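You operate a simulated robot arm through the tools that you are given. There is no shell and no other tool.

You are at the controls of a simulated two-armed robot. One attempt, no reset.

TASK
Battery switch off first, then open the belt guard and turn the purple knob to the green mark.
Fine: undo both silver knobs, open it wide; shut it and tighten both again.

The check looks at the end state, three seconds after you hand in, the way a careful person would. Anything else that was tipped, shoved, dropped, spilled or broken makes it a failure.

THE ROBOT
Two 7-joint arms with fingered hands on one trunk that stands fixed in place. Base frame: the origin is at the foot of the trunk, x ahead of it, y to its left, z up. Readings come in mm, degrees, newtons and seconds.
The left shoulder is at [42, 174, 1121], the right one opposite. With the tool pointing down near the work surface each hand reaches from about 300 to 720 mm from the base axis, measured 20 degrees to its own side. Payload 3.8 kg a hand.
The tool frame of a hand sits at the grasp point between the pads (the TCP): z along the fingers, y along the line on which they close. The tips reach 26 mm beyond it. The gripper opens to 132 mm; its body begins 73 mm behind the TCP. The gripper is a hand of 3 fingers: y runs from the thumb to the fingers, the wrist lies at [0, 0, -224] in the tool frame.
Orientation is told as [roll, pitch, yaw] about the base's x, y, z axes, in that order, counted from this pose: with the fingers straight down and closing along the base's y, the tool's x points along the base's -x, its y along +y and its z along -z.

THE INTERFACE
- The arms move only by the tool step_arm. It takes "left_targets", "right_targets" or both (then of equal length, played together; a hand with none holds still); each is a list of rows, each a list of 6 numbers: the shift along the tool's x, y, z in mm, then the turn, a rotation vector about the tool's x, y, z in degrees. In form: [[dx, dy, dz, ax, ay, az], ...]. A call has 1 to 20 rows; each row is the pose to reach, as a shift and turn from the pose commanded when the call began, along the tool's axes at that moment. Each row takes 0.2 s and may step no farther than 50 mm and 8.6 degrees from the row before; otherwise, the whole call is refused. A pose out of reach is approached as far as the arm can. The call stops where the force on the tool passes 50 N (or 10 N more than at its start, if that is more) or the arm is blocked; 0.2 s more then pass. In this call time passes only in rows, and 0.2 s behind the last. It gives the time, the measured TCP pose, the force on the tool (base axes), the opening and the grip force at its end, in the units of the frame above (readings bear some noise), with the torque about the TCP (base axes, N m) and any sound that the robot's microphone picked up.
- Cameras (640 x 400 px; columns grow to the right, rows downward): "scene" is now at [157.4, -43.4, 1072.9]; the picture's right is [-0.60, -0.80, 0.00], its down [0.34, -0.26, -0.90] and it looks along [0.72, -0.54, 0.43] (base axes); focal length 214 px, centre (320, 200). "left" rides on the left gripper at [-61, 3, -92] in its tool frame; the picture's right is [-0.05, -1.00, 0.00], its down [0.83, -0.04, -0.55] and it looks along [0.55, -0.03, 0.83] (tool axes); focal length 230 px, centre (320, 200). "right" rides on the right gripper at [62, 3, -92] in its tool frame; the picture's right is [-0.05, 1.00, 0.00], its down [-0.83, -0.04, -0.56] and it looks along [-0.56, -0.03, 0.83] (tool axes); focal length 230 px, centre (320, 200). There is no depth. A picture from a camera that has moved, and an enlarged one, comes with that camera's place and axes in the base frame and with its lens.
- capture(camera): a new picture of that camera. The clock stands still meanwhile.
- lift_body(by): moves the trunk up (or, below 0, down) by that many mm; the arms and the scene camera ride with it, the base frame stays. It gives what a move gives, with no picture.
- move_fingers(finger1, finger2, thumb_bend, hand): sets how far each is bent, from 0 (flat) to 100 (curled in); at 30 the hand is open as for a grip, at 70 the pads meet at the TCP. One left out holds its place. A second passes; each finger stops where it meets its share of the squeeze, and holds until it gets a number again. It is the only way to open and close the hand. It gives what a move gives, with no picture; readings hold the bend of each and the force on the fingers (four entries, about 0 where the hand has none), thumb and palm.
- head_to(pan, tilt): turns the head with the scene camera to pan (to the left, within 60 degrees either way) and tilt (down, from -29 to 69), counted from straight ahead of the robot (the tilt from the chest, where the trunk bows). It gives what a move gives.
- zoom(camera, box): a new picture of the part [left, top, right, bottom] of that camera's present view, enlarged. The clock stands still meanwhile.
- close_job(): hands the job in; it is judged then, once.

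Places have to be worked out from the pictures, the camera data and where the tool is seen. Open the grippers and draw the arms clear of the work before you hand the job in, unless the task says otherwise.

The tools are called after "Request:" as name(argument=value, ...) on one line, values as JSON. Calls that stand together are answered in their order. step_arm: Moves the arms, as the interface text tells. Its arguments: {"type":"object","properties":{"left_targets":{"type":"array","items":{"type":"array","items":{"type":"number"}}},"right_targets":{"type":"array","items":{"type":"array","items":{"type":"number"}}}},"required":[]} The other tools are called the same way: lift_body (by) moves the trunk up or down; move_fingers (finger1, finger2, thumb_bend, hand) moves the fingers one by one; head_to (pan, tilt) turns the head that bears the scene camera; capture (camera) takes a picture; zoom (camera, box) takes an enlarged picture of a part of a camera's view; close_job () hands the job in.

At the start:

```text
clock: 0.0
left_tool_pos: [298.0, -56.1, 1278.3]
left_tool_rot: [0.0, 0.1, 0.2]
left_ft_force: [0.2, 1.0, -0.3]
left_moment: [0.02, 0.0, 0.01]
left_grip_width: 131.8
left_grip_force: 0.0
left_shape: jaw
left_bend: [30.0, 30.0, 30.0]
left_finger forces: [0.1, 0.0, 0.0, 0.0, 0.0, 0.1]
right_tool_pos: [289.3, -330.6, 1309.9]
right_tool_rot: [0.0, 0.0, 0.0]
right_ft_force: [0.0, 0.0, 0.2]
right_moment: [0.01, 0.0, -0.01]
right_grip_width: 132.1
right_grip_force: 0.0
right_shape: jaw
right_bend: [30.0, 30.0, 30.0]
right_finger forces: [0.1, 0.0, 0.1, 0.1, 0.0, 0.0]
trunk travel left (down, up): [-425.0, 57.0]
head pan, tilt (commanded): [-36.9, -25.3]
```

scene: 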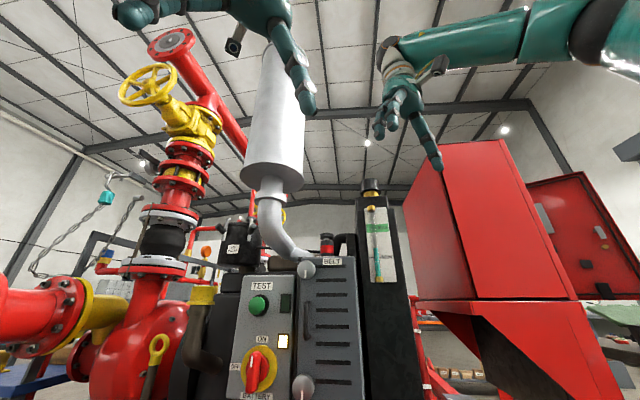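
right: 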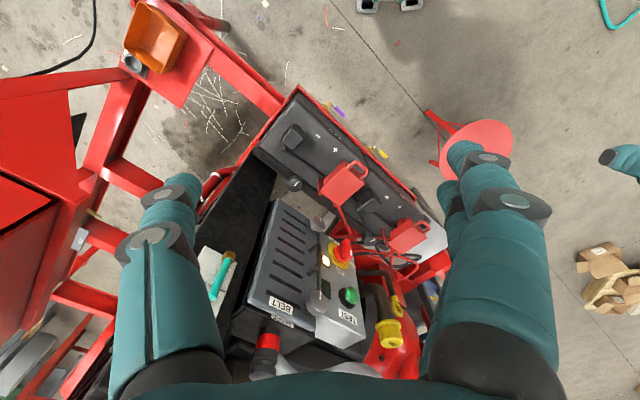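
left: 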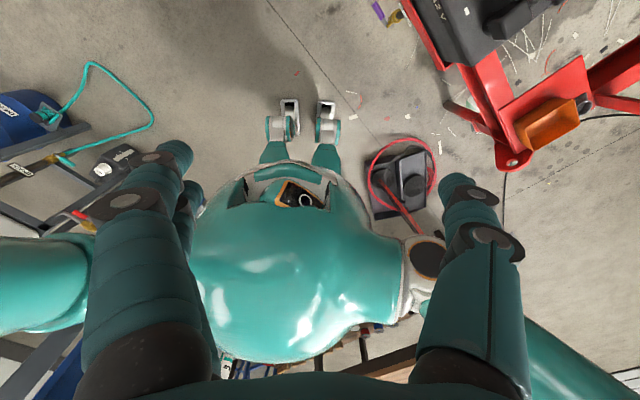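

The scene camera looks upward and only shows the lower edge of the machine panel, so I turn the head down toward the panel with the battery switch and belt guard.

Request:
head_to(pan=-37, tilt=10)

```text
clock: 1.0
left_tool_pos: [299.1, -56.4, 1280.0]
left_tool_rot: [0.0, 0.1, 0.1]
left_ft_force: [0.3, -0.3, 0.6]
left_moment: [0.0, 0.01, 0.04]
left_grip_width: 132.0
left_grip_force: 0.1
left_shape: jaw
left_bend: [30.0, 30.0, 30.0]
left_finger forces: [0.0, 0.1, 0.0, 0.1, 0.0, 0.1]
right_tool_pos: [290.2, -331.3, 1310.0]
right_tool_rot: [0.0, 0.0, -0.2]
right_ft_force: [0.1, -0.5, 0.8]
right_moment: [0.01, 0.0, -0.01]
right_grip_width: 131.9
right_grip_force: 0.1
right_shape: jaw
right_bend: [30.0, 30.0, 30.0]
right_finger forces: [0.1, 0.1, 0.0, 0.1, 0.0, 0.0]
trunk travel left (down, up): [-425.0, 57.0]
head pan, tilt (commanded): [-37.0, 10.0]
```

Now I take a picture from the scene camera at the new tilt.

Request:
capture(camera="scene")

Request:
capture(camera="right")

```text
taken
camera scene: at [175.1, -57.0, 1020.9], right [-0.6, -0.8, 0.0], down [-0.14, 0.1, -0.98], along [0.79, -0.59, -0.17], focal length 214 px, centre (320, 200)
```

scene: 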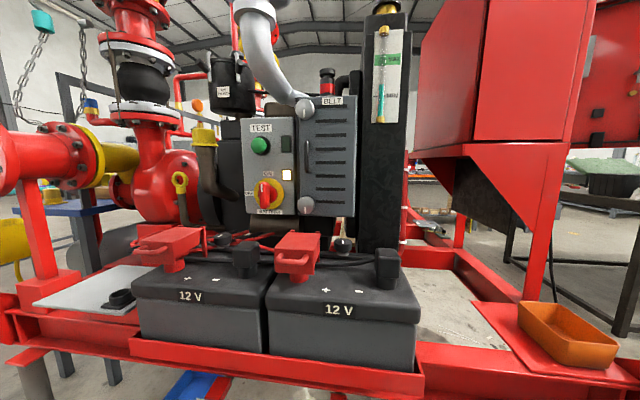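

```text
taken
camera right: at [226.7, -328.0, 1402.2], right [0.05, 1.0, 0.0], down [0.83, -0.04, 0.56], along [0.56, -0.03, -0.83], focal length 230 px, centre (320, 200)
```

right: 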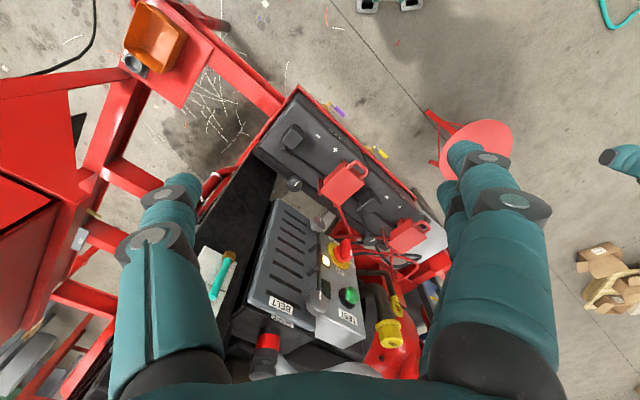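

The panel with the battery switch (red lever on yellow disc) and the BELT guard with two silver knobs on its left edge is in view; I zoom in for detail.

Request:
zoom(camera="scene", box=[220, 80, 380, 240])

Request:
zoom(camera="right", box=[220, 170, 420, 370])

```text
2.50 times, centred on (300, 160) of scene
camera zoom: at [175.1, -57.0, 1020.9], right [-0.6, -0.8, 0.0], down [-0.14, 0.1, -0.98], along [0.79, -0.59, -0.17], focal length 536 px, centre (370, 300)
```

zoom: 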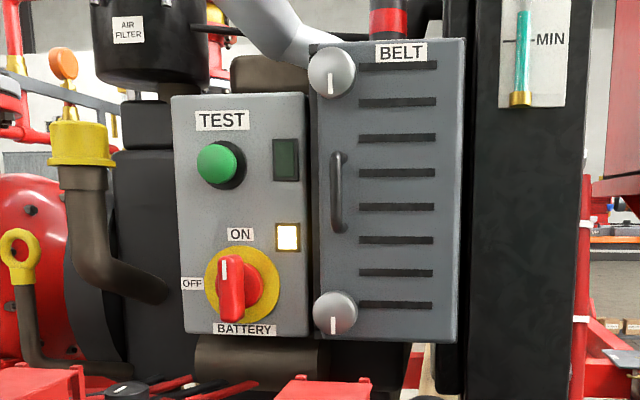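

```text
2.00 times, centred on (320, 270) of right
camera zoom: at [226.7, -328.0, 1402.2], right [0.05, 1.0, 0.0], down [0.83, -0.04, 0.56], along [0.56, -0.03, -0.83], focal length 460 px, centre (320, 60)
```

zoom: 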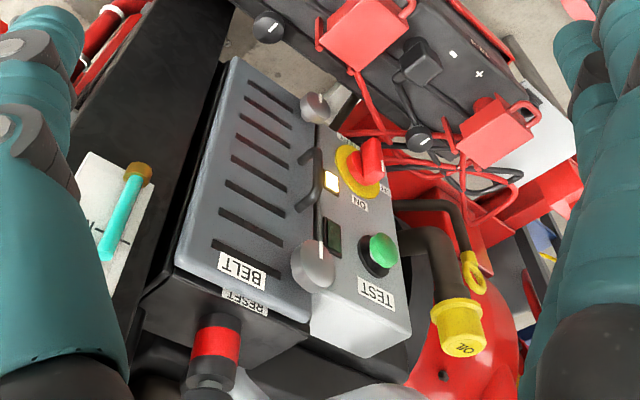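

I place the panel by triangulation: its face is turned about 45° (normal [-0.71, 0.71, 0]). The battery switch is near [743, -299, 935], the silver knobs near [640, -356, 1147] and [632, -354, 915], and the guard's right (hinge) edge near [570, -466]. I move the right hand a little forward and spin it about its own axis so that its camera ends up on top when I point it at the panel.

Request:
step_arm(right_targets=[[-30, 0, 0, 0, 0, -8], [-60, 0, 0, 0, 0, -16], [-80, 0, 0, 0, 0, -24], [-100, 0, 0, 0, 0, -32], [-100, 0, 0, 0, 0, -40], [-100, 0, 0, 0, 0, -48], [-100, 0, 0, 0, 0, -56], [-100, 0, 0, 0, 0, -64], [-100, 0, 0, 0, 0, -72], [-100, 0, 0, 0, 0, -80], [-100, 0, 0, 0, 0, -88], [-100, 0, 0, 0, 0, -96]])

```text
clock: 3.6
left_tool_pos: [299.4, -55.6, 1279.0]
left_tool_rot: [0.0, 0.1, 0.1]
left_ft_force: [0.7, -1.2, 0.7]
left_moment: [0.01, -0.01, 0.0]
left_grip_width: 131.8
left_grip_force: 0.0
left_shape: jaw
left_bend: [30.0, 30.0, 30.0]
left_finger forces: [0.0, 0.0, 0.0, 0.0, 0.0, 0.0]
right_tool_pos: [388.1, -330.6, 1309.5]
right_tool_rot: [-0.2, -0.1, 96.3]
right_ft_force: [0.6, 0.8, 0.2]
right_moment: [0.03, -0.01, 0.0]
right_grip_width: 131.9
right_grip_force: 0.0
right_shape: jaw
right_bend: [30.0, 30.0, 30.0]
right_finger forces: [0.1, 0.1, 0.1, 0.0, 0.0, 0.0]
trunk travel left (down, up): [-425.0, 57.0]
head pan, tilt (commanded): [-37.0, 10.0]
```

The spin works without trouble (yaw 96° now). I finish it to 135° and move the left hand away to the left to make room.

Request:
step_arm(right_targets=[[0, 0, 0, 0, 0, -8], [0, 0, 0, 0, 0, -16], [0, 0, 0, 0, 0, -24], [0, 0, 0, 0, 0, -32], [0, 0, 0, 0, 0, -38.7]], left_targets=[[0, 45, 0, 0, 0, 0], [0, 90, 0, 0, 0, 0], [0, 135, 0, 0, 0, 0], [0, 180, 0, 0, 0, 0], [0, 220, 0, 0, 0, 0]])

```text
clock: 4.8
left_tool_pos: [297.4, 165.7, 1279.8]
left_tool_rot: [0.0, 0.1, 0.0]
left_ft_force: [0.1, 0.5, -0.3]
left_moment: [-0.03, 0.01, 0.01]
left_grip_width: 132.1
left_grip_force: 0.0
left_shape: jaw
left_bend: [30.0, 30.0, 30.0]
left_finger forces: [0.1, 0.0, 0.1, 0.0, 0.0, 0.0]
right_tool_pos: [388.9, -330.0, 1309.6]
right_tool_rot: [-0.2, 0.1, 135.0]
right_ft_force: [-0.9, 0.7, 0.1]
right_moment: [0.01, 0.0, 0.04]
right_grip_width: 132.3
right_grip_force: 0.0
right_shape: jaw
right_bend: [30.0, 30.0, 30.0]
right_finger forces: [0.1, 0.0, 0.1, 0.0, 0.0, 0.1]
trunk travel left (down, up): [-425.0, 57.0]
head pan, tilt (commanded): [-37.0, 10.0]
```

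Now I pitch the right hand forward to point at the panel while bringing it to a stand-off in front of the switch (about 175 mm short of it).

Request:
step_arm(right_targets=[[4, -23, 26, 0, 7.5, 0], [8, -46, 52, 0, 15, 0], [13, -69, 78, 0, 22.5, 0], [17, -92, 104, 0, 30, 0], [22, -115, 130, 0, 37.5, 0], [26, -138, 156, 0, 45, 0], [30, -161, 182, 0, 52.5, 0], [34, -184, 208, 0, 60, 0], [39, -207, 234, 0, 67.5, 0], [43, -230, 260, 0, 75, 0], [48, -253, 286, 0, 82.5, 0], [52, -274, 309, 0, 90, 0]])

```text
clock: 7.4
left_tool_pos: [297.8, 164.2, 1279.0]
left_tool_rot: [0.0, 0.0, 0.1]
left_ft_force: [0.3, 0.2, -0.2]
left_moment: [0.0, -0.02, 0.01]
left_grip_width: 131.9
left_grip_force: 0.0
left_shape: jaw
left_bend: [30.0, 30.0, 30.0]
left_finger forces: [0.0, 0.0, 0.1, 0.0, 0.0, 0.0]
right_tool_pos: [530.5, -340.6, 1091.4]
right_tool_rot: [-23.9, 89.7, 111.3]
right_ft_force: [-0.3, -0.2, 0.1]
right_moment: [0.03, 0.0, 0.02]
right_grip_width: 131.9
right_grip_force: 0.0
right_shape: jaw
right_bend: [30.0, 30.0, 30.0]
right_finger forces: [0.1, 0.0, 0.0, 0.1, 0.1, 0.0]
right hand out of reach, approached as far as the arm can: row 6, 7, 8, 9, 10, 11, 12
trunk travel left (down, up): [-425.0, 57.0]
head pan, tilt (commanded): [-37.0, 10.0]
```

The orientation was reached but the position fell short, at [531, -341, 1091]. I check pictures to see how the arm sits.

Request:
capture(camera="scene")

Request:
capture(camera="right")

Request:
capture(camera="left")

```text
taken
camera scene: at [175.0, -56.8, 1020.8], right [-0.6, -0.8, 0.0], down [-0.14, 0.1, -0.98], along [0.79, -0.59, -0.17], focal length 214 px, centre (320, 200)
```

scene: 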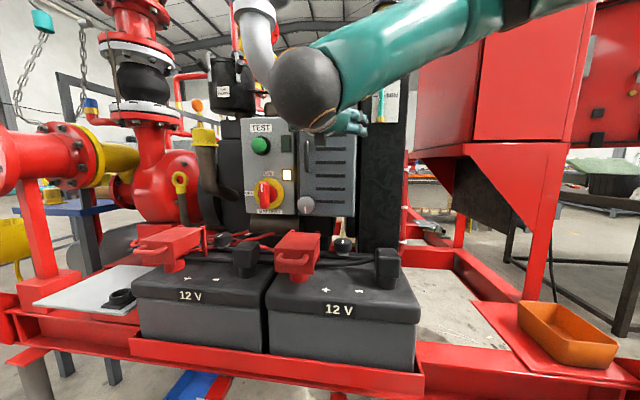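

```text
taken
camera right: at [460.9, -278.3, 1153.5], right [-0.7, -0.71, -0.05], down [-0.37, 0.42, -0.83], along [0.61, -0.56, -0.56], focal length 230 px, centre (320, 200)
```

right: 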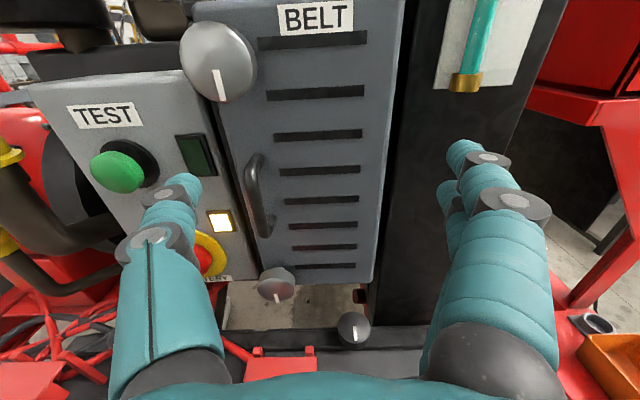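

```text
taken
camera left: at [358.4, 167.3, 1371.9], right [0.05, -1.0, 0.0], down [-0.83, -0.04, 0.56], along [-0.56, -0.03, -0.83], focal length 230 px, centre (320, 200)
```

left: 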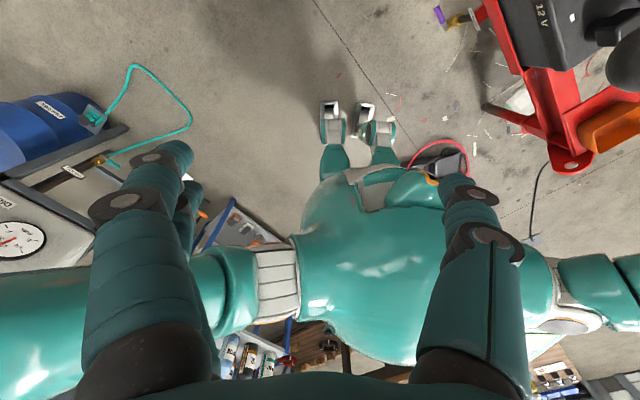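

The right wrist is limited at this orientation, with the forearm coming in from the right. I probe by pulling back and lowering to see what is reachable with the hand pointing at the panel.

Request:
step_arm(right_targets=[[0, 0, 0, 0, 0, 0]])

```text
clock: 7.8
left_tool_pos: [297.7, 163.3, 1279.1]
left_tool_rot: [0.0, 0.0, 0.1]
left_ft_force: [0.1, 0.1, -1.1]
left_moment: [0.0, -0.02, 0.03]
left_grip_width: 131.8
left_grip_force: 0.0
left_shape: jaw
left_bend: [30.0, 30.0, 30.0]
left_finger forces: [0.1, 0.0, 0.1, 0.0, 0.0, 0.1]
right_tool_pos: [530.8, -340.8, 1091.8]
right_tool_rot: [-7.3, 89.7, 127.8]
right_ft_force: [-0.1, -0.2, 0.3]
right_moment: [-0.02, 0.02, -0.01]
right_grip_width: 132.0
right_grip_force: 0.0
right_shape: jaw
right_bend: [30.0, 30.0, 30.0]
right_finger forces: [0.0, 0.0, 0.0, 0.0, 0.0, 0.1]
trunk travel left (down, up): [-425.0, 57.0]
head pan, tilt (commanded): [-37.0, 10.0]
```

Holding worked and the commanded pose is the actual one. Now I lower the hand and try moving left (tool -y), pulling back slightly.

Request:
step_arm(right_targets=[[-40, 0, -10, 0, 0, 0], [-80, 0, -20, 0, 0, 0], [-120, -20, -30, 0, 0, 0], [-140, -60, -30, 0, 0, 0], [-150, -100, -30, 0, 0, 0]])

```text
clock: 9.0
left_tool_pos: [297.3, 165.0, 1279.8]
left_tool_rot: [0.0, 0.2, 0.0]
left_ft_force: [-0.2, 0.7, -0.5]
left_moment: [0.0, 0.02, 0.0]
left_grip_width: 132.0
left_grip_force: 0.0
left_shape: jaw
left_bend: [30.0, 30.0, 30.0]
left_finger forces: [0.0, 0.1, 0.0, 0.0, 0.1, 0.0]
right_tool_pos: [514.1, -369.8, 1028.4]
right_tool_rot: [-23.4, 89.9, 111.3]
right_ft_force: [0.3, -0.8, 1.1]
right_moment: [0.04, -0.02, 0.03]
right_grip_width: 131.9
right_grip_force: 0.0
right_shape: jaw
right_bend: [30.0, 30.0, 30.0]
right_finger forces: [0.0, 0.0, 0.1, 0.0, 0.1, 0.0]
right hand out of reach, approached as far as the arm can: row 1, 2, 3, 4, 5
trunk travel left (down, up): [-425.0, 57.0]
head pan, tilt (commanded): [-37.0, 10.0]
```

The right arm's wrist limit makes this pose unsuitable lower down; the left arm, reaching across, lines up better with a tool pointing 45° to the right. I retract the right hand up and out of the way again.

Request:
step_arm(right_targets=[[24, 5, -15, 0, -7.5, 0], [47, 10, -30, 0, -15, 0], [70, 15, -45, 0, -22.5, 0], [94, 20, -60, 0, -30, 0], [117, 25, -70, 0, -37.5, 0], [141, 30, -80, 0, -45, 0], [164, 35, -88, 0, -52.5, 0], [188, 40, -95, 0, -60, 0], [211, 45, -102, 0, -67.5, 0], [235, 50, -109, 0, -75, 0], [258, 55, -114, 0, -82.5, 0], [282, 60, -117, 0, -90, 0]])

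```text
clock: 11.6
left_tool_pos: [297.6, 164.0, 1279.1]
left_tool_rot: [0.0, 0.1, 0.1]
left_ft_force: [-0.3, -0.5, -0.1]
left_moment: [-0.02, -0.01, -0.01]
left_grip_width: 131.9
left_grip_force: 0.0
left_shape: jaw
left_bend: [30.0, 30.0, 30.0]
left_finger forces: [0.1, 0.0, 0.1, 0.0, 0.0, 0.0]
right_tool_pos: [390.2, -327.8, 1307.8]
right_tool_rot: [-0.1, -0.2, 134.8]
right_ft_force: [0.9, 0.1, -0.3]
right_moment: [0.04, 0.03, 0.0]
right_grip_width: 131.8
right_grip_force: 0.1
right_shape: jaw
right_bend: [30.0, 30.0, 30.0]
right_finger forces: [0.0, 0.0, 0.0, 0.0, 0.0, 0.0]
trunk travel left (down, up): [-425.0, 57.0]
head pan, tilt (commanded): [-37.0, 10.0]
```

Right hand is clear of the work. I move it further to the right and back, and at the same time start yawing the left hand toward the panel direction.

Request:
step_arm(right_targets=[[1, 34, 0, 0, 0, 0], [3, 68, 0, 0, 0, 0], [4, 103, 0, 0, 0, 0], [6, 137, 0, 0, 0, 0], [7, 172, 0, 0, 0, 0], [8, 206, 0, 0, 0, 0]], left_targets=[[-17, -19, 5, 0, 0, 7.5], [-34, -38, 10, 0, 0, 15], [-51, -57, 15, 0, 0, 22.5], [-68, -76, 20, 0, 0, 30], [-85, -95, 25, 0, 0, 37.5], [-102, -114, 29, 0, 0, 45]])

```text
clock: 13.0
left_tool_pos: [400.2, 47.9, 1250.2]
left_tool_rot: [0.0, 0.1, -45.1]
left_ft_force: [-0.1, -0.5, 0.1]
left_moment: [0.01, 0.02, 0.03]
left_grip_width: 131.8
left_grip_force: 0.0
left_shape: jaw
left_bend: [30.0, 30.0, 30.0]
left_finger forces: [0.0, 0.0, 0.1, 0.0, 0.0, 0.1]
right_tool_pos: [257.3, -477.2, 1293.9]
right_tool_rot: [-0.1, 0.1, 134.7]
right_ft_force: [0.2, -1.0, 0.1]
right_moment: [-0.02, 0.0, 0.0]
right_grip_width: 131.5
right_grip_force: 0.1
right_shape: jaw
right_bend: [30.0, 30.0, 30.0]
right_finger forces: [0.0, 0.0, 0.1, 0.1, 0.0, 0.0]
right hand out of reach, approached as far as the arm can: row 5, 6
trunk travel left (down, up): [-425.0, 57.0]
head pan, tilt (commanded): [-37.0, 10.0]
```

Left hand is yawed to -45°. Now I pitch it forward to point at the panel while moving toward the stand-off in front of the switch.

Request:
step_arm(left_targets=[[-21, 0, 21, 0, -7.5, 0], [-42, 0, 42, 0, -15, 0], [-63, 0, 63, 0, -22.5, 0], [-84, 0, 84, 0, -30, 0], [-105, 0, 105, 0, -37.5, 0], [-126, 0, 126, 0, -45, 0], [-147, 0, 147, 0, -52.5, 0], [-168, 0, 168, 0, -60, 0], [-189, 0, 189, 0, -67.5, 0], [-210, 0, 210, 0, -75, 0], [-231, 0, 231, 0, -82.5, 0], [-251, -3, 250, 0, -90, 0]])

```text
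clock: 15.6
left_tool_pos: [577.0, -127.7, 1001.0]
left_tool_rot: [104.0, -89.9, -148.7]
left_ft_force: [-0.2, -0.7, 0.4]
left_moment: [-0.01, -0.03, -0.02]
left_grip_width: 131.7
left_grip_force: 0.1
left_shape: jaw
left_bend: [30.0, 30.0, 30.0]
left_finger forces: [0.0, 0.1, 0.0, 0.0, 0.1, 0.0]
right_tool_pos: [259.4, -476.7, 1293.9]
right_tool_rot: [-0.3, 0.1, 134.7]
right_ft_force: [0.4, 0.2, 0.2]
right_moment: [0.0, -0.02, -0.02]
right_grip_width: 132.1
right_grip_force: 0.0
right_shape: jaw
right_bend: [30.0, 30.0, 30.0]
right_finger forces: [0.1, 0.0, 0.0, 0.1, 0.1, 0.0]
trunk travel left (down, up): [-425.0, 57.0]
head pan, tilt (commanded): [-37.0, 10.0]
```

The left hand reached the stand-off pose cleanly, pointing at the panel. I look through its camera and the scene camera.

Request:
capture(camera="left")

Request:
capture(camera="scene")

```text
taken
camera left: at [513.3, -61.7, 1062.1], right [-0.7, -0.71, 0.05], down [-0.42, 0.36, -0.83], along [0.57, -0.61, -0.55], focal length 230 px, centre (320, 200)
```

left: 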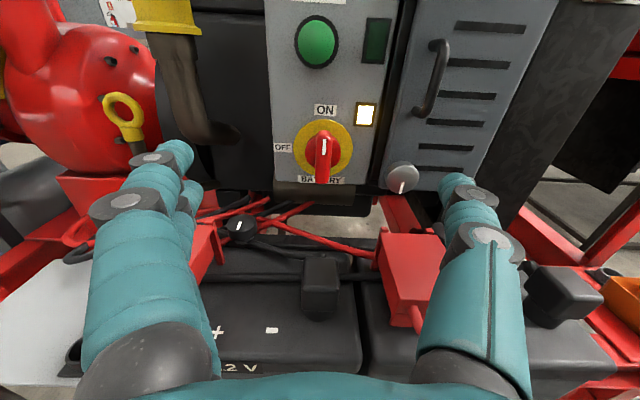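

```text
taken
camera scene: at [175.1, -57.7, 1020.8], right [-0.6, -0.8, 0.0], down [-0.14, 0.11, -0.98], along [0.79, -0.59, -0.17], focal length 214 px, centre (320, 200)
```

scene: 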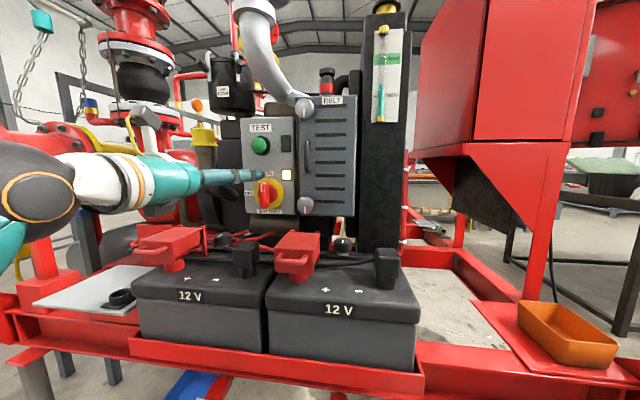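

Good view: the switch's lever points up to ON, OFF is at its left. I zoom in on the switch from the left hand camera for a precise position and shape.

Request:
zoom(camera="left", box=[260, 80, 430, 200])

Request:
zoom(camera="scene", box=[230, 110, 330, 230])

```text
3.33 times, centred on (345, 140) of left
camera zoom: at [513.3, -61.7, 1062.1], right [-0.7, -0.71, 0.05], down [-0.42, 0.36, -0.83], along [0.57, -0.61, -0.55], focal length 767 px, centre (237, 400)
```

zoom: 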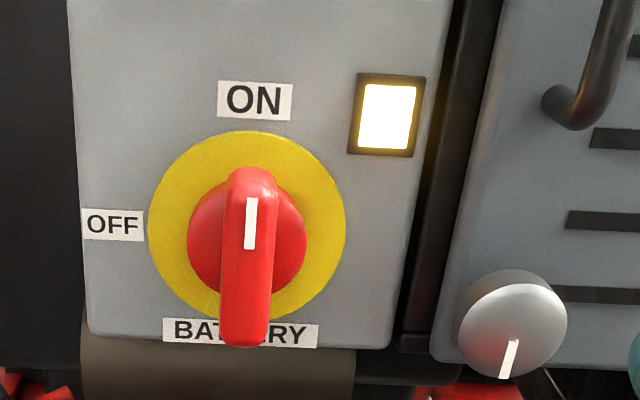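

```text
3.33 times, centred on (280, 170) of scene
camera zoom: at [175.1, -57.7, 1020.8], right [-0.6, -0.8, 0.0], down [-0.14, 0.11, -0.98], along [0.79, -0.59, -0.17], focal length 715 px, centre (453, 300)
```

zoom: 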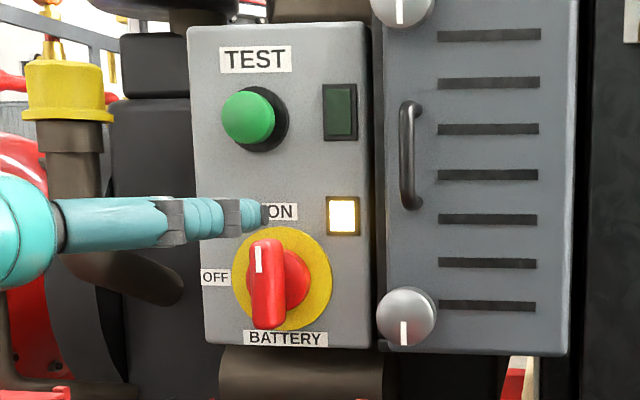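

The switch axis is about a=309 mm along the panel, z≈937, with the handle's front face near depth 702 (bar ~20 mm wide, ~70 mm tall). ON→OFF is a quarter turn counter-clockwise; I test in free space whether the left wrist can roll -90° here.

Request:
step_arm(left_targets=[[0, 0, 0, 0, 0, -8.4], [0, 0, 0, 0, 0, -16.8], [0, 0, 0, 0, 0, -25.2], [0, 0, 0, 0, 0, -33.6], [0, 0, 0, 0, 0, -42], [0, 0, 0, 0, 0, -50.4], [0, 0, 0, 0, 0, -58.8], [0, 0, 0, 0, 0, -67.2], [0, 0, 0, 0, 0, -75.6], [0, 0, 0, 0, 0, -84], [0, 0, 0, 0, 0, -92]])

```text
clock: 18.0
left_tool_pos: [575.8, -129.2, 1000.4]
left_tool_rot: [-90.0, 2.2, 45.2]
left_ft_force: [-0.6, 0.8, 0.1]
left_moment: [-0.02, 0.0, 0.0]
left_grip_width: 131.9
left_grip_force: 0.1
left_shape: jaw
left_bend: [30.0, 30.0, 30.0]
left_finger forces: [0.0, 0.0, 0.0, 0.0, 0.0, 0.0]
right_tool_pos: [258.4, -476.4, 1294.4]
right_tool_rot: [-0.1, 0.2, 134.7]
right_ft_force: [-0.3, -0.5, 1.0]
right_moment: [0.01, -0.04, -0.03]
right_grip_width: 132.0
right_grip_force: 0.0
right_shape: jaw
right_bend: [30.0, 30.0, 30.0]
right_finger forces: [0.0, 0.0, 0.1, 0.1, 0.0, 0.0]
trunk travel left (down, up): [-425.0, 57.0]
head pan, tilt (commanded): [-37.0, 10.0]
```

-92° works. I roll back to level and continue to +80° to learn the range in the other direction (needed for the knobs).

Request:
step_arm(left_targets=[[0, 0, 0, 0, 0, 8.5], [0, 0, 0, 0, 0, 17], [0, 0, 0, 0, 0, 25.5], [0, 0, 0, 0, 0, 34], [0, 0, 0, 0, 0, 42.5], [0, 0, 0, 0, 0, 51], [0, 0, 0, 0, 0, 59.5], [0, 0, 0, 0, 0, 68], [0, 0, 0, 0, 0, 76.5], [0, 0, 0, 0, 0, 85], [0, 0, 0, 0, 0, 93.5], [0, 0, 0, 0, 0, 102], [0, 0, 0, 0, 0, 110.5], [0, 0, 0, 0, 0, 119], [0, 0, 0, 0, 0, 127.5], [0, 0, 0, 0, 0, 136], [0, 0, 0, 0, 0, 144.5], [0, 0, 0, 0, 0, 153], [0, 0, 0, 0, 0, 161.5], [0, 0, 0, 0, 0, 170]])

```text
clock: 22.2
left_tool_pos: [576.1, -128.9, 1000.6]
left_tool_rot: [90.0, -11.9, -134.9]
left_ft_force: [-0.4, 0.1, 0.3]
left_moment: [0.02, 0.02, -0.03]
left_grip_width: 132.0
left_grip_force: 0.1
left_shape: jaw
left_bend: [30.0, 30.0, 30.0]
left_finger forces: [0.1, 0.0, 0.1, 0.1, 0.0, 0.1]
right_tool_pos: [260.5, -476.1, 1294.3]
right_tool_rot: [-0.1, 0.2, 134.8]
right_ft_force: [-0.1, -0.2, -0.8]
right_moment: [0.02, -0.01, 0.02]
right_grip_width: 131.8
right_grip_force: 0.1
right_shape: jaw
right_bend: [30.0, 30.0, 30.0]
right_finger forces: [0.1, 0.0, 0.0, 0.0, 0.0, 0.0]
trunk travel left (down, up): [-425.0, 57.0]
head pan, tilt (commanded): [-37.0, 10.0]
```

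Range of about ±90° is available. I roll back to level.

Request:
step_arm(left_targets=[[0, 0, 0, 0, 0, -7.8], [0, 0, 0, 0, 0, -15.6], [0, 0, 0, 0, 0, -23.4], [0, 0, 0, 0, 0, -31.2], [0, 0, 0, 0, 0, -39], [0, 0, 0, 0, 0, -46.8], [0, 0, 0, 0, 0, -54.6], [0, 0, 0, 0, 0, -62.4], [0, 0, 0, 0, 0, -70.2], [0, 0, 0, 0, 0, -78]])

Request:
move_fingers(hand="left", finger1=50, finger2=50, thumb_bend=50)

Request:
capture(camera="left")

```text
clock: 24.4
left_tool_pos: [576.0, -128.7, 1000.1]
left_tool_rot: [-80.7, -89.8, 35.8]
left_ft_force: [0.3, -0.3, -0.9]
left_moment: [0.0, -0.01, 0.0]
left_grip_width: 132.1
left_grip_force: 0.1
left_shape: jaw
left_bend: [30.0, 30.0, 30.0]
left_finger forces: [0.0, 0.0, 0.0, 0.1, 0.0, 0.1]
right_tool_pos: [257.9, -476.4, 1294.4]
right_tool_rot: [-0.2, 0.2, 134.7]
right_ft_force: [0.4, -0.2, -0.1]
right_moment: [-0.01, 0.04, 0.01]
right_grip_width: 131.8
right_grip_force: 0.1
right_shape: jaw
right_bend: [30.0, 30.0, 30.0]
right_finger forces: [0.0, 0.0, 0.0, 0.0, 0.0, 0.1]
trunk travel left (down, up): [-425.0, 57.0]
head pan, tilt (commanded): [-37.0, 10.0]
```

```text
clock: 25.4
left_tool_pos: [576.7, -130.0, 998.9]
left_tool_rot: [-43.6, -89.9, -1.4]
left_ft_force: [0.6, -0.6, 0.4]
left_moment: [-0.04, -0.02, 0.02]
left_grip_width: 68.5
left_grip_force: 0.0
left_shape: fingers
left_bend: [50.0, 50.0, 50.0]
left_finger forces: [0.1, 0.0, 0.0, 0.0, 0.0, 0.1]
right_tool_pos: [258.2, -476.5, 1294.6]
right_tool_rot: [-0.1, 0.2, 134.8]
right_ft_force: [-0.3, 0.2, 0.5]
right_moment: [0.0, -0.02, -0.01]
right_grip_width: 132.0
right_grip_force: 0.1
right_shape: jaw
right_bend: [30.0, 30.0, 30.0]
right_finger forces: [0.1, 0.0, 0.0, 0.0, 0.1, 0.1]
trunk travel left (down, up): [-425.0, 57.0]
head pan, tilt (commanded): [-37.0, 10.0]
```

```text
taken
camera left: at [512.1, -61.4, 1061.3], right [-0.7, -0.71, 0.05], down [-0.42, 0.36, -0.83], along [0.57, -0.61, -0.56], focal length 230 px, centre (320, 200)
```

left: 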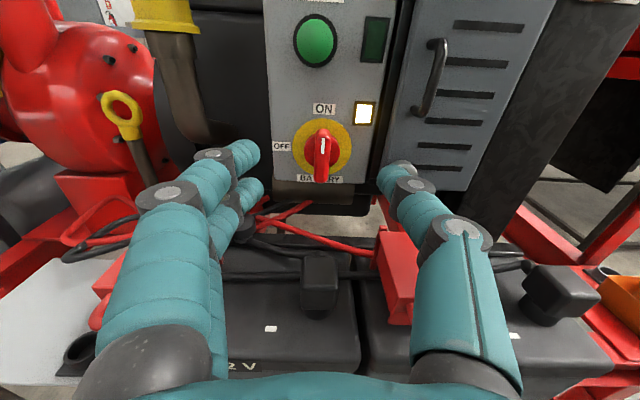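

Fingers are half closed (~68 mm gap). The picture centre coincides with the TCP direction. I now descend to the switch height and approach to about depth 620.

Request:
step_arm(left_targets=[[30, -3, 0, 0, 0, 0], [62.5, -7, 10, 0, 0, 0], [62.5, -7, 50, 0, 0, 0], [62.5, -7, 90, 0, 0, 0], [62.5, -7, 121, 0, 0, 0]])

Request:
capture(camera="left")

Request:
capture(camera="scene")

```text
clock: 26.6
left_tool_pos: [657.2, -220.6, 936.8]
left_tool_rot: [-38.9, -90.0, -6.0]
left_ft_force: [-0.6, -0.9, 0.1]
left_moment: [0.0, -0.01, -0.02]
left_grip_width: 68.1
left_grip_force: 0.1
left_shape: fingers
left_bend: [50.0, 50.0, 50.0]
left_finger forces: [0.0, 0.1, 0.0, 0.1, 0.0, 0.0]
right_tool_pos: [258.6, -477.9, 1295.7]
right_tool_rot: [-0.1, 0.1, 134.7]
right_ft_force: [-0.9, 0.3, -0.5]
right_moment: [0.02, 0.01, -0.02]
right_grip_width: 131.9
right_grip_force: 0.0
right_shape: jaw
right_bend: [30.0, 30.0, 30.0]
right_finger forces: [0.0, 0.0, 0.0, 0.0, 0.0, 0.1]
trunk travel left (down, up): [-425.0, 57.0]
head pan, tilt (commanded): [-37.0, 10.0]
```

```text
taken
camera left: at [593.6, -153.0, 998.3], right [-0.7, -0.71, 0.05], down [-0.43, 0.36, -0.83], along [0.57, -0.61, -0.56], focal length 230 px, centre (320, 200)
```

left: 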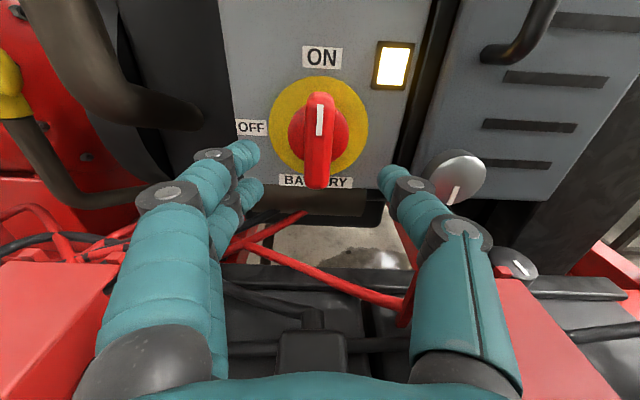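

```text
taken
camera scene: at [175.3, -57.3, 1020.7], right [-0.6, -0.8, 0.0], down [-0.14, 0.1, -0.98], along [0.79, -0.59, -0.17], focal length 214 px, centre (320, 200)
```

scene: 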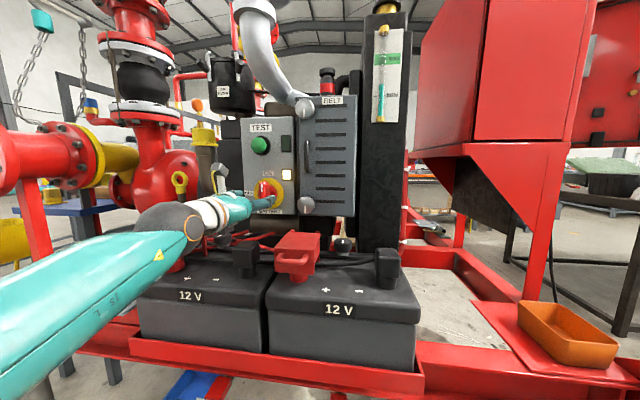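

The hand is centred on the switch (TCP a≈309, z≈937; switch a≈310, z≈937). I advance so the pads straddle the handle bar at about depth 692.

Request:
step_arm(left_targets=[[0, 0, 25, 0, 0, 0], [0, 0, 50, 0, 0, 0], [0, 0, 71, 0, 0, 0]])

Request:
capture(camera="left")

```text
clock: 27.4
left_tool_pos: [699.5, -263.1, 938.2]
left_tool_rot: [-147.7, -89.9, 102.6]
left_ft_force: [0.1, -0.5, 0.4]
left_moment: [-0.02, 0.0, 0.04]
left_grip_width: 68.4
left_grip_force: 0.1
left_shape: fingers
left_bend: [50.0, 50.0, 50.0]
left_finger forces: [0.1, 0.1, 0.1, 0.0, 0.0, 0.0]
left hand out of reach, approached as far as the arm can: row 3
right_tool_pos: [258.9, -475.4, 1294.5]
right_tool_rot: [0.0, 0.2, 134.6]
right_ft_force: [-0.1, -0.5, -0.8]
right_moment: [-0.01, -0.02, -0.01]
right_grip_width: 132.0
right_grip_force: 0.1
right_shape: jaw
right_bend: [30.0, 30.0, 30.0]
right_finger forces: [0.1, 0.1, 0.0, 0.0, 0.0, 0.0]
trunk travel left (down, up): [-425.0, 57.0]
head pan, tilt (commanded): [-37.0, 10.0]
```

```text
taken
camera left: at [635.8, -194.8, 998.8], right [-0.7, -0.71, 0.05], down [-0.42, 0.36, -0.83], along [0.57, -0.61, -0.55], focal length 230 px, centre (320, 200)
```

left: 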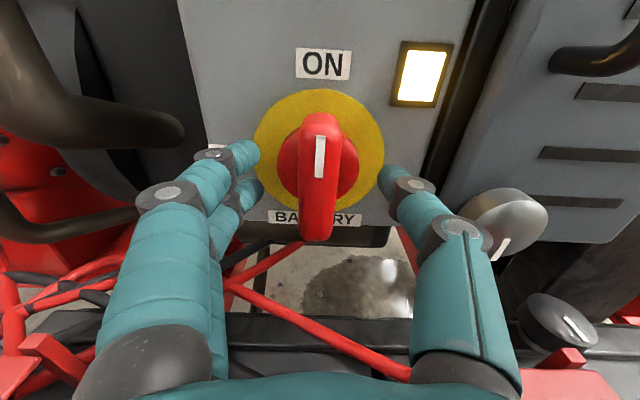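

The arm is at full stretch at depth 681, about 12 mm short. Lowering the trunk brings the shoulder level with the switch and gains reach, so I back off, raise the hand by 170 mm, and then lower the trunk.

Request:
step_arm(left_targets=[[0, 0, -40, 0, 0, 0], [0, 0, -80, 0, 0, 0], [0, 0, -120, 0, 0, 0], [-45, 0, -120, 0, 0, 0], [-90, 0, -120, 0, 0, 0], [-135, 0, -120, 0, 0, 0], [-170, 0, -120, 0, 0, 0]])

Request:
lift_body(by=-170)

Request:
capture(camera="left")

Request:
capture(camera="scene")

```text
clock: 29.0
left_tool_pos: [615.8, -175.4, 1108.8]
left_tool_rot: [-6.3, -89.9, -38.6]
left_ft_force: [-0.1, -1.5, 0.0]
left_moment: [-0.01, 0.02, 0.02]
left_grip_width: 68.3
left_grip_force: 0.1
left_shape: fingers
left_bend: [50.0, 50.0, 50.0]
left_finger forces: [0.0, 0.0, 0.0, 0.0, 0.0, 0.0]
right_tool_pos: [258.2, -476.8, 1294.7]
right_tool_rot: [-0.2, 0.2, 134.8]
right_ft_force: [-1.2, 0.7, 0.1]
right_moment: [0.03, -0.01, 0.0]
right_grip_width: 131.7
right_grip_force: 0.0
right_shape: jaw
right_bend: [30.0, 30.0, 30.0]
right_finger forces: [0.0, 0.1, 0.1, 0.0, 0.1, 0.0]
trunk travel left (down, up): [-425.0, 57.0]
head pan, tilt (commanded): [-37.0, 10.0]
```

```text
clock: 30.9
left_tool_pos: [628.2, -176.0, 802.4]
left_tool_rot: [-49.4, -76.9, 4.3]
left_ft_force: [9.6, 1.1, 37.8]
left_moment: [0.32, -2.06, -0.1]
left_grip_width: 68.2
left_grip_force: 18.9
left_shape: fingers
left_bend: [50.0, 50.0, 50.0]
left_finger forces: [0.0, 37.6, 0.0, 0.0, 0.0, 0.1]
right_tool_pos: [330.7, -475.9, 1062.1]
right_tool_rot: [10.4, -10.0, 133.8]
right_ft_force: [0.9, 0.7, -0.6]
right_moment: [0.0, 0.0, -0.03]
right_grip_width: 131.7
right_grip_force: 0.0
right_shape: jaw
right_bend: [30.0, 30.0, 30.0]
right_finger forces: [0.0, 0.1, 0.0, 0.0, 0.0, 0.1]
trunk travel left (down, up): [-255.0, 227.0]
head pan, tilt (commanded): [-37.0, 10.0]
```

```text
taken
camera left: at [579.5, -108.1, 875.8], right [-0.68, -0.7, 0.22], down [-0.6, 0.35, -0.72], along [0.43, -0.62, -0.66], focal length 230 px, centre (320, 200)
```

left: 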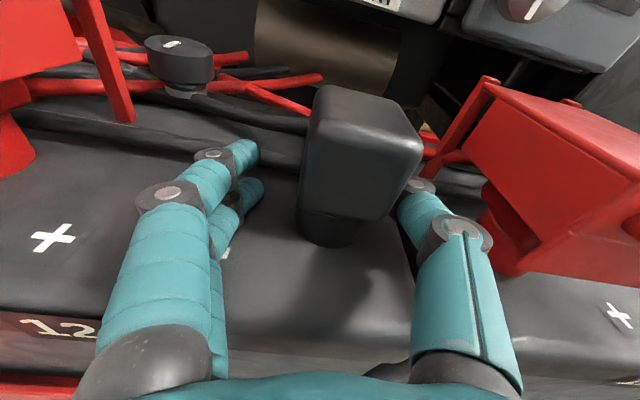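

```text
taken
camera scene: at [154.6, -56.4, 840.2], right [-0.6, -0.8, 0.0], down [-0.14, 0.1, -0.99], along [0.79, -0.59, -0.17], focal length 214 px, centre (320, 200)
```

scene: 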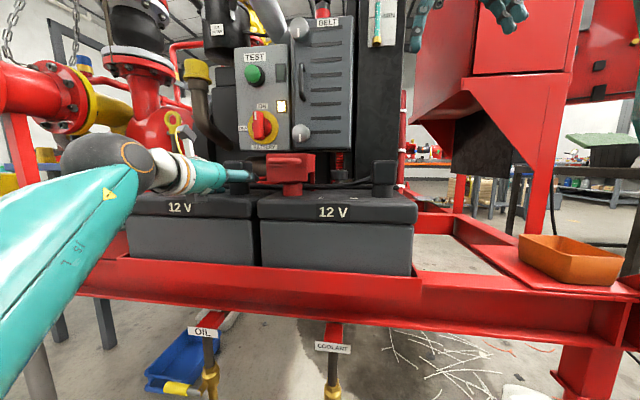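

The trunk also bowed forward, so the hand dropped about 300 mm and one finger now presses on a battery top with 38 N. I lift the left hand straight up at once.

Request:
step_arm(left_targets=[[-10, -2, -1.5, 0, 0, 0], [-24, -4, -4, 0, 0, 0], [-49, -9, -8, 0, 0, 0], [-78, -14, -12, 0, 0, 0], [-107, -19, -17, 0, 0, 0], [-136, -24, -21, 0, 0, 0]])

Request:
capture(camera="left")

Request:
capture(camera="scene")

```text
clock: 32.3
left_tool_pos: [634.0, -179.4, 925.6]
left_tool_rot: [-44.8, -75.1, -0.3]
left_ft_force: [-0.2, -0.9, -0.6]
left_moment: [0.0, 0.0, 0.03]
left_grip_width: 68.2
left_grip_force: 0.1
left_shape: fingers
left_bend: [50.0, 50.0, 50.0]
left_finger forces: [0.0, 0.0, 0.1, 0.1, 0.0, 0.0]
left hand out of reach, approached as far as the arm can: row 1, 2, 3
right_tool_pos: [333.0, -476.3, 1060.9]
right_tool_rot: [10.6, -10.2, 133.8]
right_ft_force: [-0.4, 0.2, -0.2]
right_moment: [-0.01, -0.01, 0.0]
right_grip_width: 132.0
right_grip_force: 0.1
right_shape: jaw
right_bend: [30.0, 30.0, 30.0]
right_finger forces: [0.0, 0.0, 0.1, 0.1, 0.0, 0.0]
trunk travel left (down, up): [-255.0, 227.0]
head pan, tilt (commanded): [-37.0, 10.0]
```

```text
taken
camera left: at [587.7, -112.3, 1002.1], right [-0.67, -0.71, 0.23], down [-0.62, 0.36, -0.69], along [0.4, -0.61, -0.68], focal length 230 px, centre (320, 200)
```

left: 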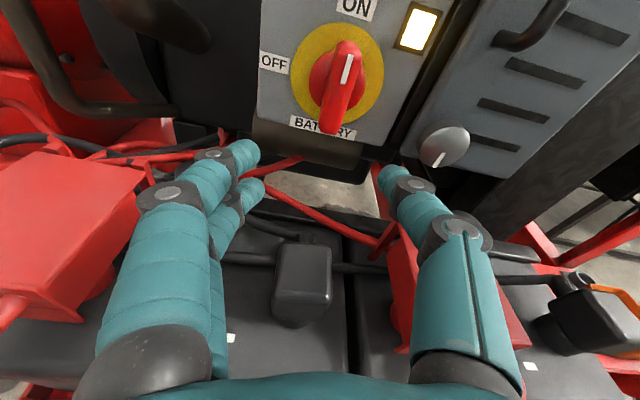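

```text
taken
camera scene: at [156.0, -57.1, 839.5], right [-0.6, -0.8, 0.0], down [-0.14, 0.1, -0.98], along [0.79, -0.59, -0.17], focal length 214 px, centre (320, 200)
```

scene: 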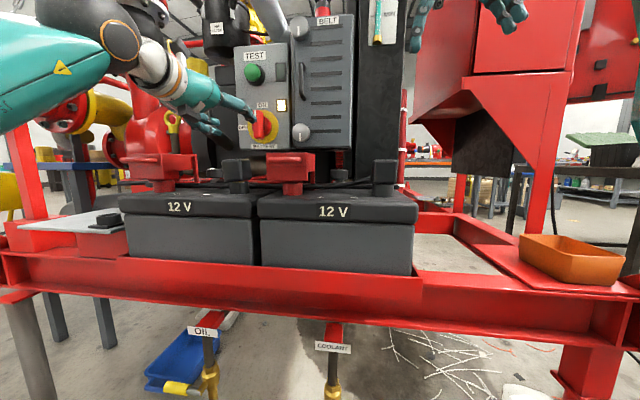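

Batteries look undisturbed and the contact is gone. The trunk lean tilted the tool by about 15°; I rotate the left hand back to level about its TCP.

Request:
step_arm(left_targets=[[-10, 0, 0, 0, -3.5, 3.5], [-20, 0, 0, 0, -7, 7], [-20, 0, 0, 0, -10.6, 10.5]])

Request:
capture(camera="left")

```text
clock: 33.1
left_tool_pos: [640.0, -174.1, 924.6]
left_tool_rot: [-62.6, -88.9, 17.0]
left_ft_force: [-0.2, -0.2, 0.5]
left_moment: [-0.01, 0.02, -0.03]
left_grip_width: 68.4
left_grip_force: 0.0
left_shape: fingers
left_bend: [50.0, 50.0, 50.0]
left_finger forces: [0.0, 0.1, 0.0, 0.0, 0.1, 0.0]
left hand out of reach, approached as far as the arm can: row 2, 3
right_tool_pos: [334.4, -476.5, 1060.2]
right_tool_rot: [10.5, -10.2, 133.8]
right_ft_force: [0.3, -0.8, 0.1]
right_moment: [0.05, 0.0, 0.05]
right_grip_width: 131.9
right_grip_force: 0.0
right_shape: jaw
right_bend: [30.0, 30.0, 30.0]
right_finger forces: [0.0, 0.0, 0.0, 0.1, 0.0, 0.0]
trunk travel left (down, up): [-255.0, 227.0]
head pan, tilt (commanded): [-37.0, 10.0]
```

```text
taken
camera left: at [578.9, -105.6, 986.1], right [-0.71, -0.7, 0.07], down [-0.43, 0.36, -0.82], along [0.55, -0.62, -0.56], focal length 230 px, centre (320, 200)
```

left: 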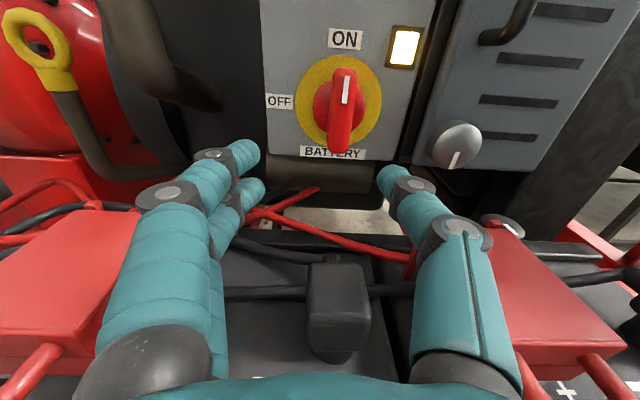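

The hand is level again at [640, -174, 925]. I try to line up with the switch: move right 20 mm, up 12 mm, and forward to depth ~620.

Request:
step_arm(left_targets=[[0, -10, 15, 0, 0, 0], [-6, -20, 30, 0, 0, 0], [-12, -20, 45, 0, 0, 0]])

Request:
capture(camera="left")

```text
clock: 33.9
left_tool_pos: [669.5, -212.4, 927.5]
left_tool_rot: [-172.0, -89.4, 126.1]
left_ft_force: [0.6, -0.4, -0.4]
left_moment: [-0.05, 0.01, 0.0]
left_grip_width: 68.2
left_grip_force: 0.0
left_shape: fingers
left_bend: [50.0, 50.0, 50.0]
left_finger forces: [0.0, 0.0, 0.0, 0.0, 0.1, 0.0]
left hand out of reach, approached as far as the arm can: row 1, 2, 3
right_tool_pos: [332.9, -477.5, 1061.2]
right_tool_rot: [10.5, -10.2, 133.8]
right_ft_force: [0.1, 1.7, 0.5]
right_moment: [0.01, 0.03, -0.01]
right_grip_width: 132.1
right_grip_force: 0.0
right_shape: jaw
right_bend: [30.0, 30.0, 30.0]
right_finger forces: [0.1, 0.0, 0.1, 0.1, 0.1, 0.1]
trunk travel left (down, up): [-255.0, 227.0]
head pan, tilt (commanded): [-37.0, 10.0]
```

```text
taken
camera left: at [606.1, -142.4, 987.3], right [-0.72, -0.69, 0.05], down [-0.41, 0.36, -0.84], along [0.56, -0.62, -0.55], focal length 230 px, centre (320, 200)
```

left: 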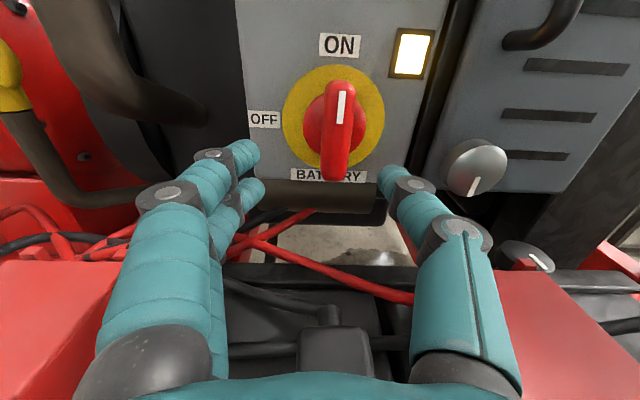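

The pose is pressed against a joint limit with the trunk this low. I back off and raise the trunk by 90 mm (net -80), which should give both reach and joint room.

Request:
step_arm(left_targets=[[0, 0, -35, 0, 0, 0], [0, 0, -70, 0, 0, 0]])

Request:
lift_body(by=90)

Request:
capture(camera="left")

Request:
capture(camera="scene")

```text
clock: 34.5
left_tool_pos: [622.9, -157.1, 922.3]
left_tool_rot: [-169.8, -89.6, 124.1]
left_ft_force: [1.2, -0.2, -0.6]
left_moment: [-0.01, -0.01, 0.0]
left_grip_width: 68.5
left_grip_force: 0.1
left_shape: fingers
left_bend: [50.0, 50.0, 50.0]
left_finger forces: [0.1, 0.0, 0.1, 0.0, 0.0, 0.0]
left hand out of reach, approached as far as the arm can: row 1, 2
right_tool_pos: [333.2, -476.5, 1062.2]
right_tool_rot: [10.5, -10.3, 133.7]
right_ft_force: [0.3, -0.5, -0.6]
right_moment: [0.03, -0.02, -0.05]
right_grip_width: 131.6
right_grip_force: 0.0
right_shape: jaw
right_bend: [30.0, 30.0, 30.0]
right_finger forces: [0.0, 0.1, 0.0, 0.1, 0.1, 0.0]
trunk travel left (down, up): [-255.0, 227.0]
head pan, tilt (commanded): [-37.0, 10.0]
```

```text
clock: 35.8
left_tool_pos: [623.7, -158.9, 1011.9]
left_tool_rot: [-95.3, -89.9, 50.3]
left_ft_force: [0.2, 0.5, 0.3]
left_moment: [0.02, 0.0, -0.04]
left_grip_width: 68.0
left_grip_force: 0.1
left_shape: fingers
left_bend: [50.0, 50.0, 50.0]
left_finger forces: [0.1, 0.1, 0.0, 0.1, 0.0, 0.0]
right_tool_pos: [333.6, -477.1, 1149.6]
right_tool_rot: [10.5, -10.3, 133.9]
right_ft_force: [-0.5, -0.2, 0.2]
right_moment: [-0.02, 0.02, 0.01]
right_grip_width: 131.6
right_grip_force: 0.1
right_shape: jaw
right_bend: [30.0, 30.0, 30.0]
right_finger forces: [0.0, 0.0, 0.0, 0.0, 0.1, 0.0]
trunk travel left (down, up): [-345.0, 137.0]
head pan, tilt (commanded): [-37.0, 10.0]
```

```text
taken
camera left: at [560.7, -89.9, 1073.9], right [-0.71, -0.7, 0.05], down [-0.42, 0.36, -0.83], along [0.57, -0.61, -0.55], focal length 230 px, centre (320, 200)
```

left: 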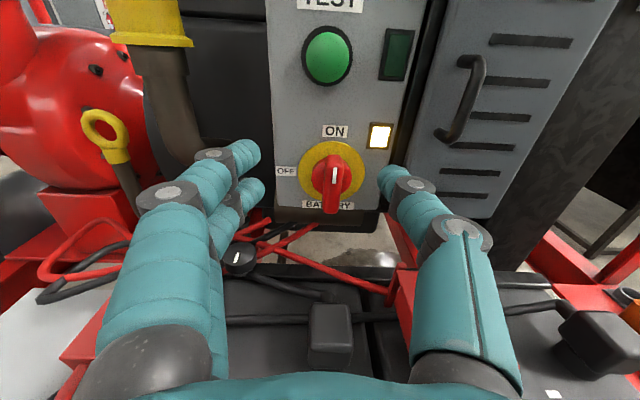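

```text
taken
camera scene: at [163.3, -57.0, 926.6], right [-0.6, -0.8, 0.0], down [-0.14, 0.1, -0.98], along [0.79, -0.59, -0.17], focal length 214 px, centre (320, 200)
```

scene: 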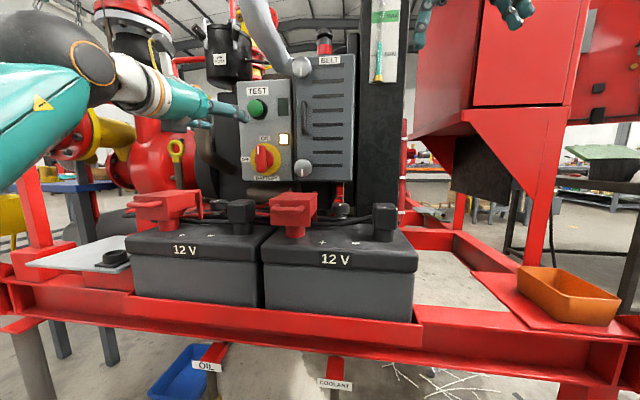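

This time the lift was purely vertical: TCP at [624, -159, 1012], still level. I move down 75 mm, right 19 mm and forward to depth ~620 in front of the switch.

Request:
step_arm(left_targets=[[25, -6, 0, 0, 0, 0], [50, -13, 0, 0, 0, 0], [75, -19, 10, 0, 0, 0], [75, -19, 40, 0, 0, 0], [75, -19, 67, 0, 0, 0]])

Request:
capture(camera="left")

```text
clock: 37.0
left_tool_pos: [656.6, -217.7, 937.8]
left_tool_rot: [-108.3, -90.0, 63.1]
left_ft_force: [-0.7, -0.4, -0.3]
left_moment: [0.02, 0.02, -0.02]
left_grip_width: 68.2
left_grip_force: 0.0
left_shape: fingers
left_bend: [50.0, 50.0, 50.0]
left_finger forces: [0.0, 0.0, 0.0, 0.1, 0.0, 0.0]
right_tool_pos: [332.7, -477.8, 1149.6]
right_tool_rot: [10.5, -10.1, 133.8]
right_ft_force: [0.0, -0.5, 0.8]
right_moment: [-0.01, 0.01, 0.01]
right_grip_width: 132.0
right_grip_force: 0.0
right_shape: jaw
right_bend: [30.0, 30.0, 30.0]
right_finger forces: [0.0, 0.1, 0.0, 0.0, 0.0, 0.1]
trunk travel left (down, up): [-345.0, 137.0]
head pan, tilt (commanded): [-37.0, 10.0]
```

```text
taken
camera left: at [594.1, -150.6, 999.2], right [-0.71, -0.7, 0.05], down [-0.42, 0.36, -0.83], along [0.57, -0.61, -0.55], focal length 230 px, centre (320, 200)
```

left: 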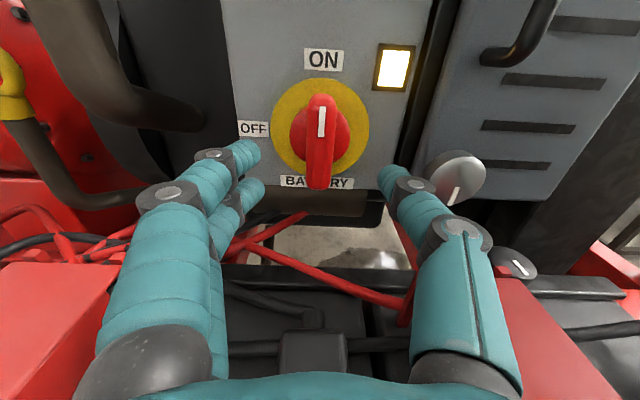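

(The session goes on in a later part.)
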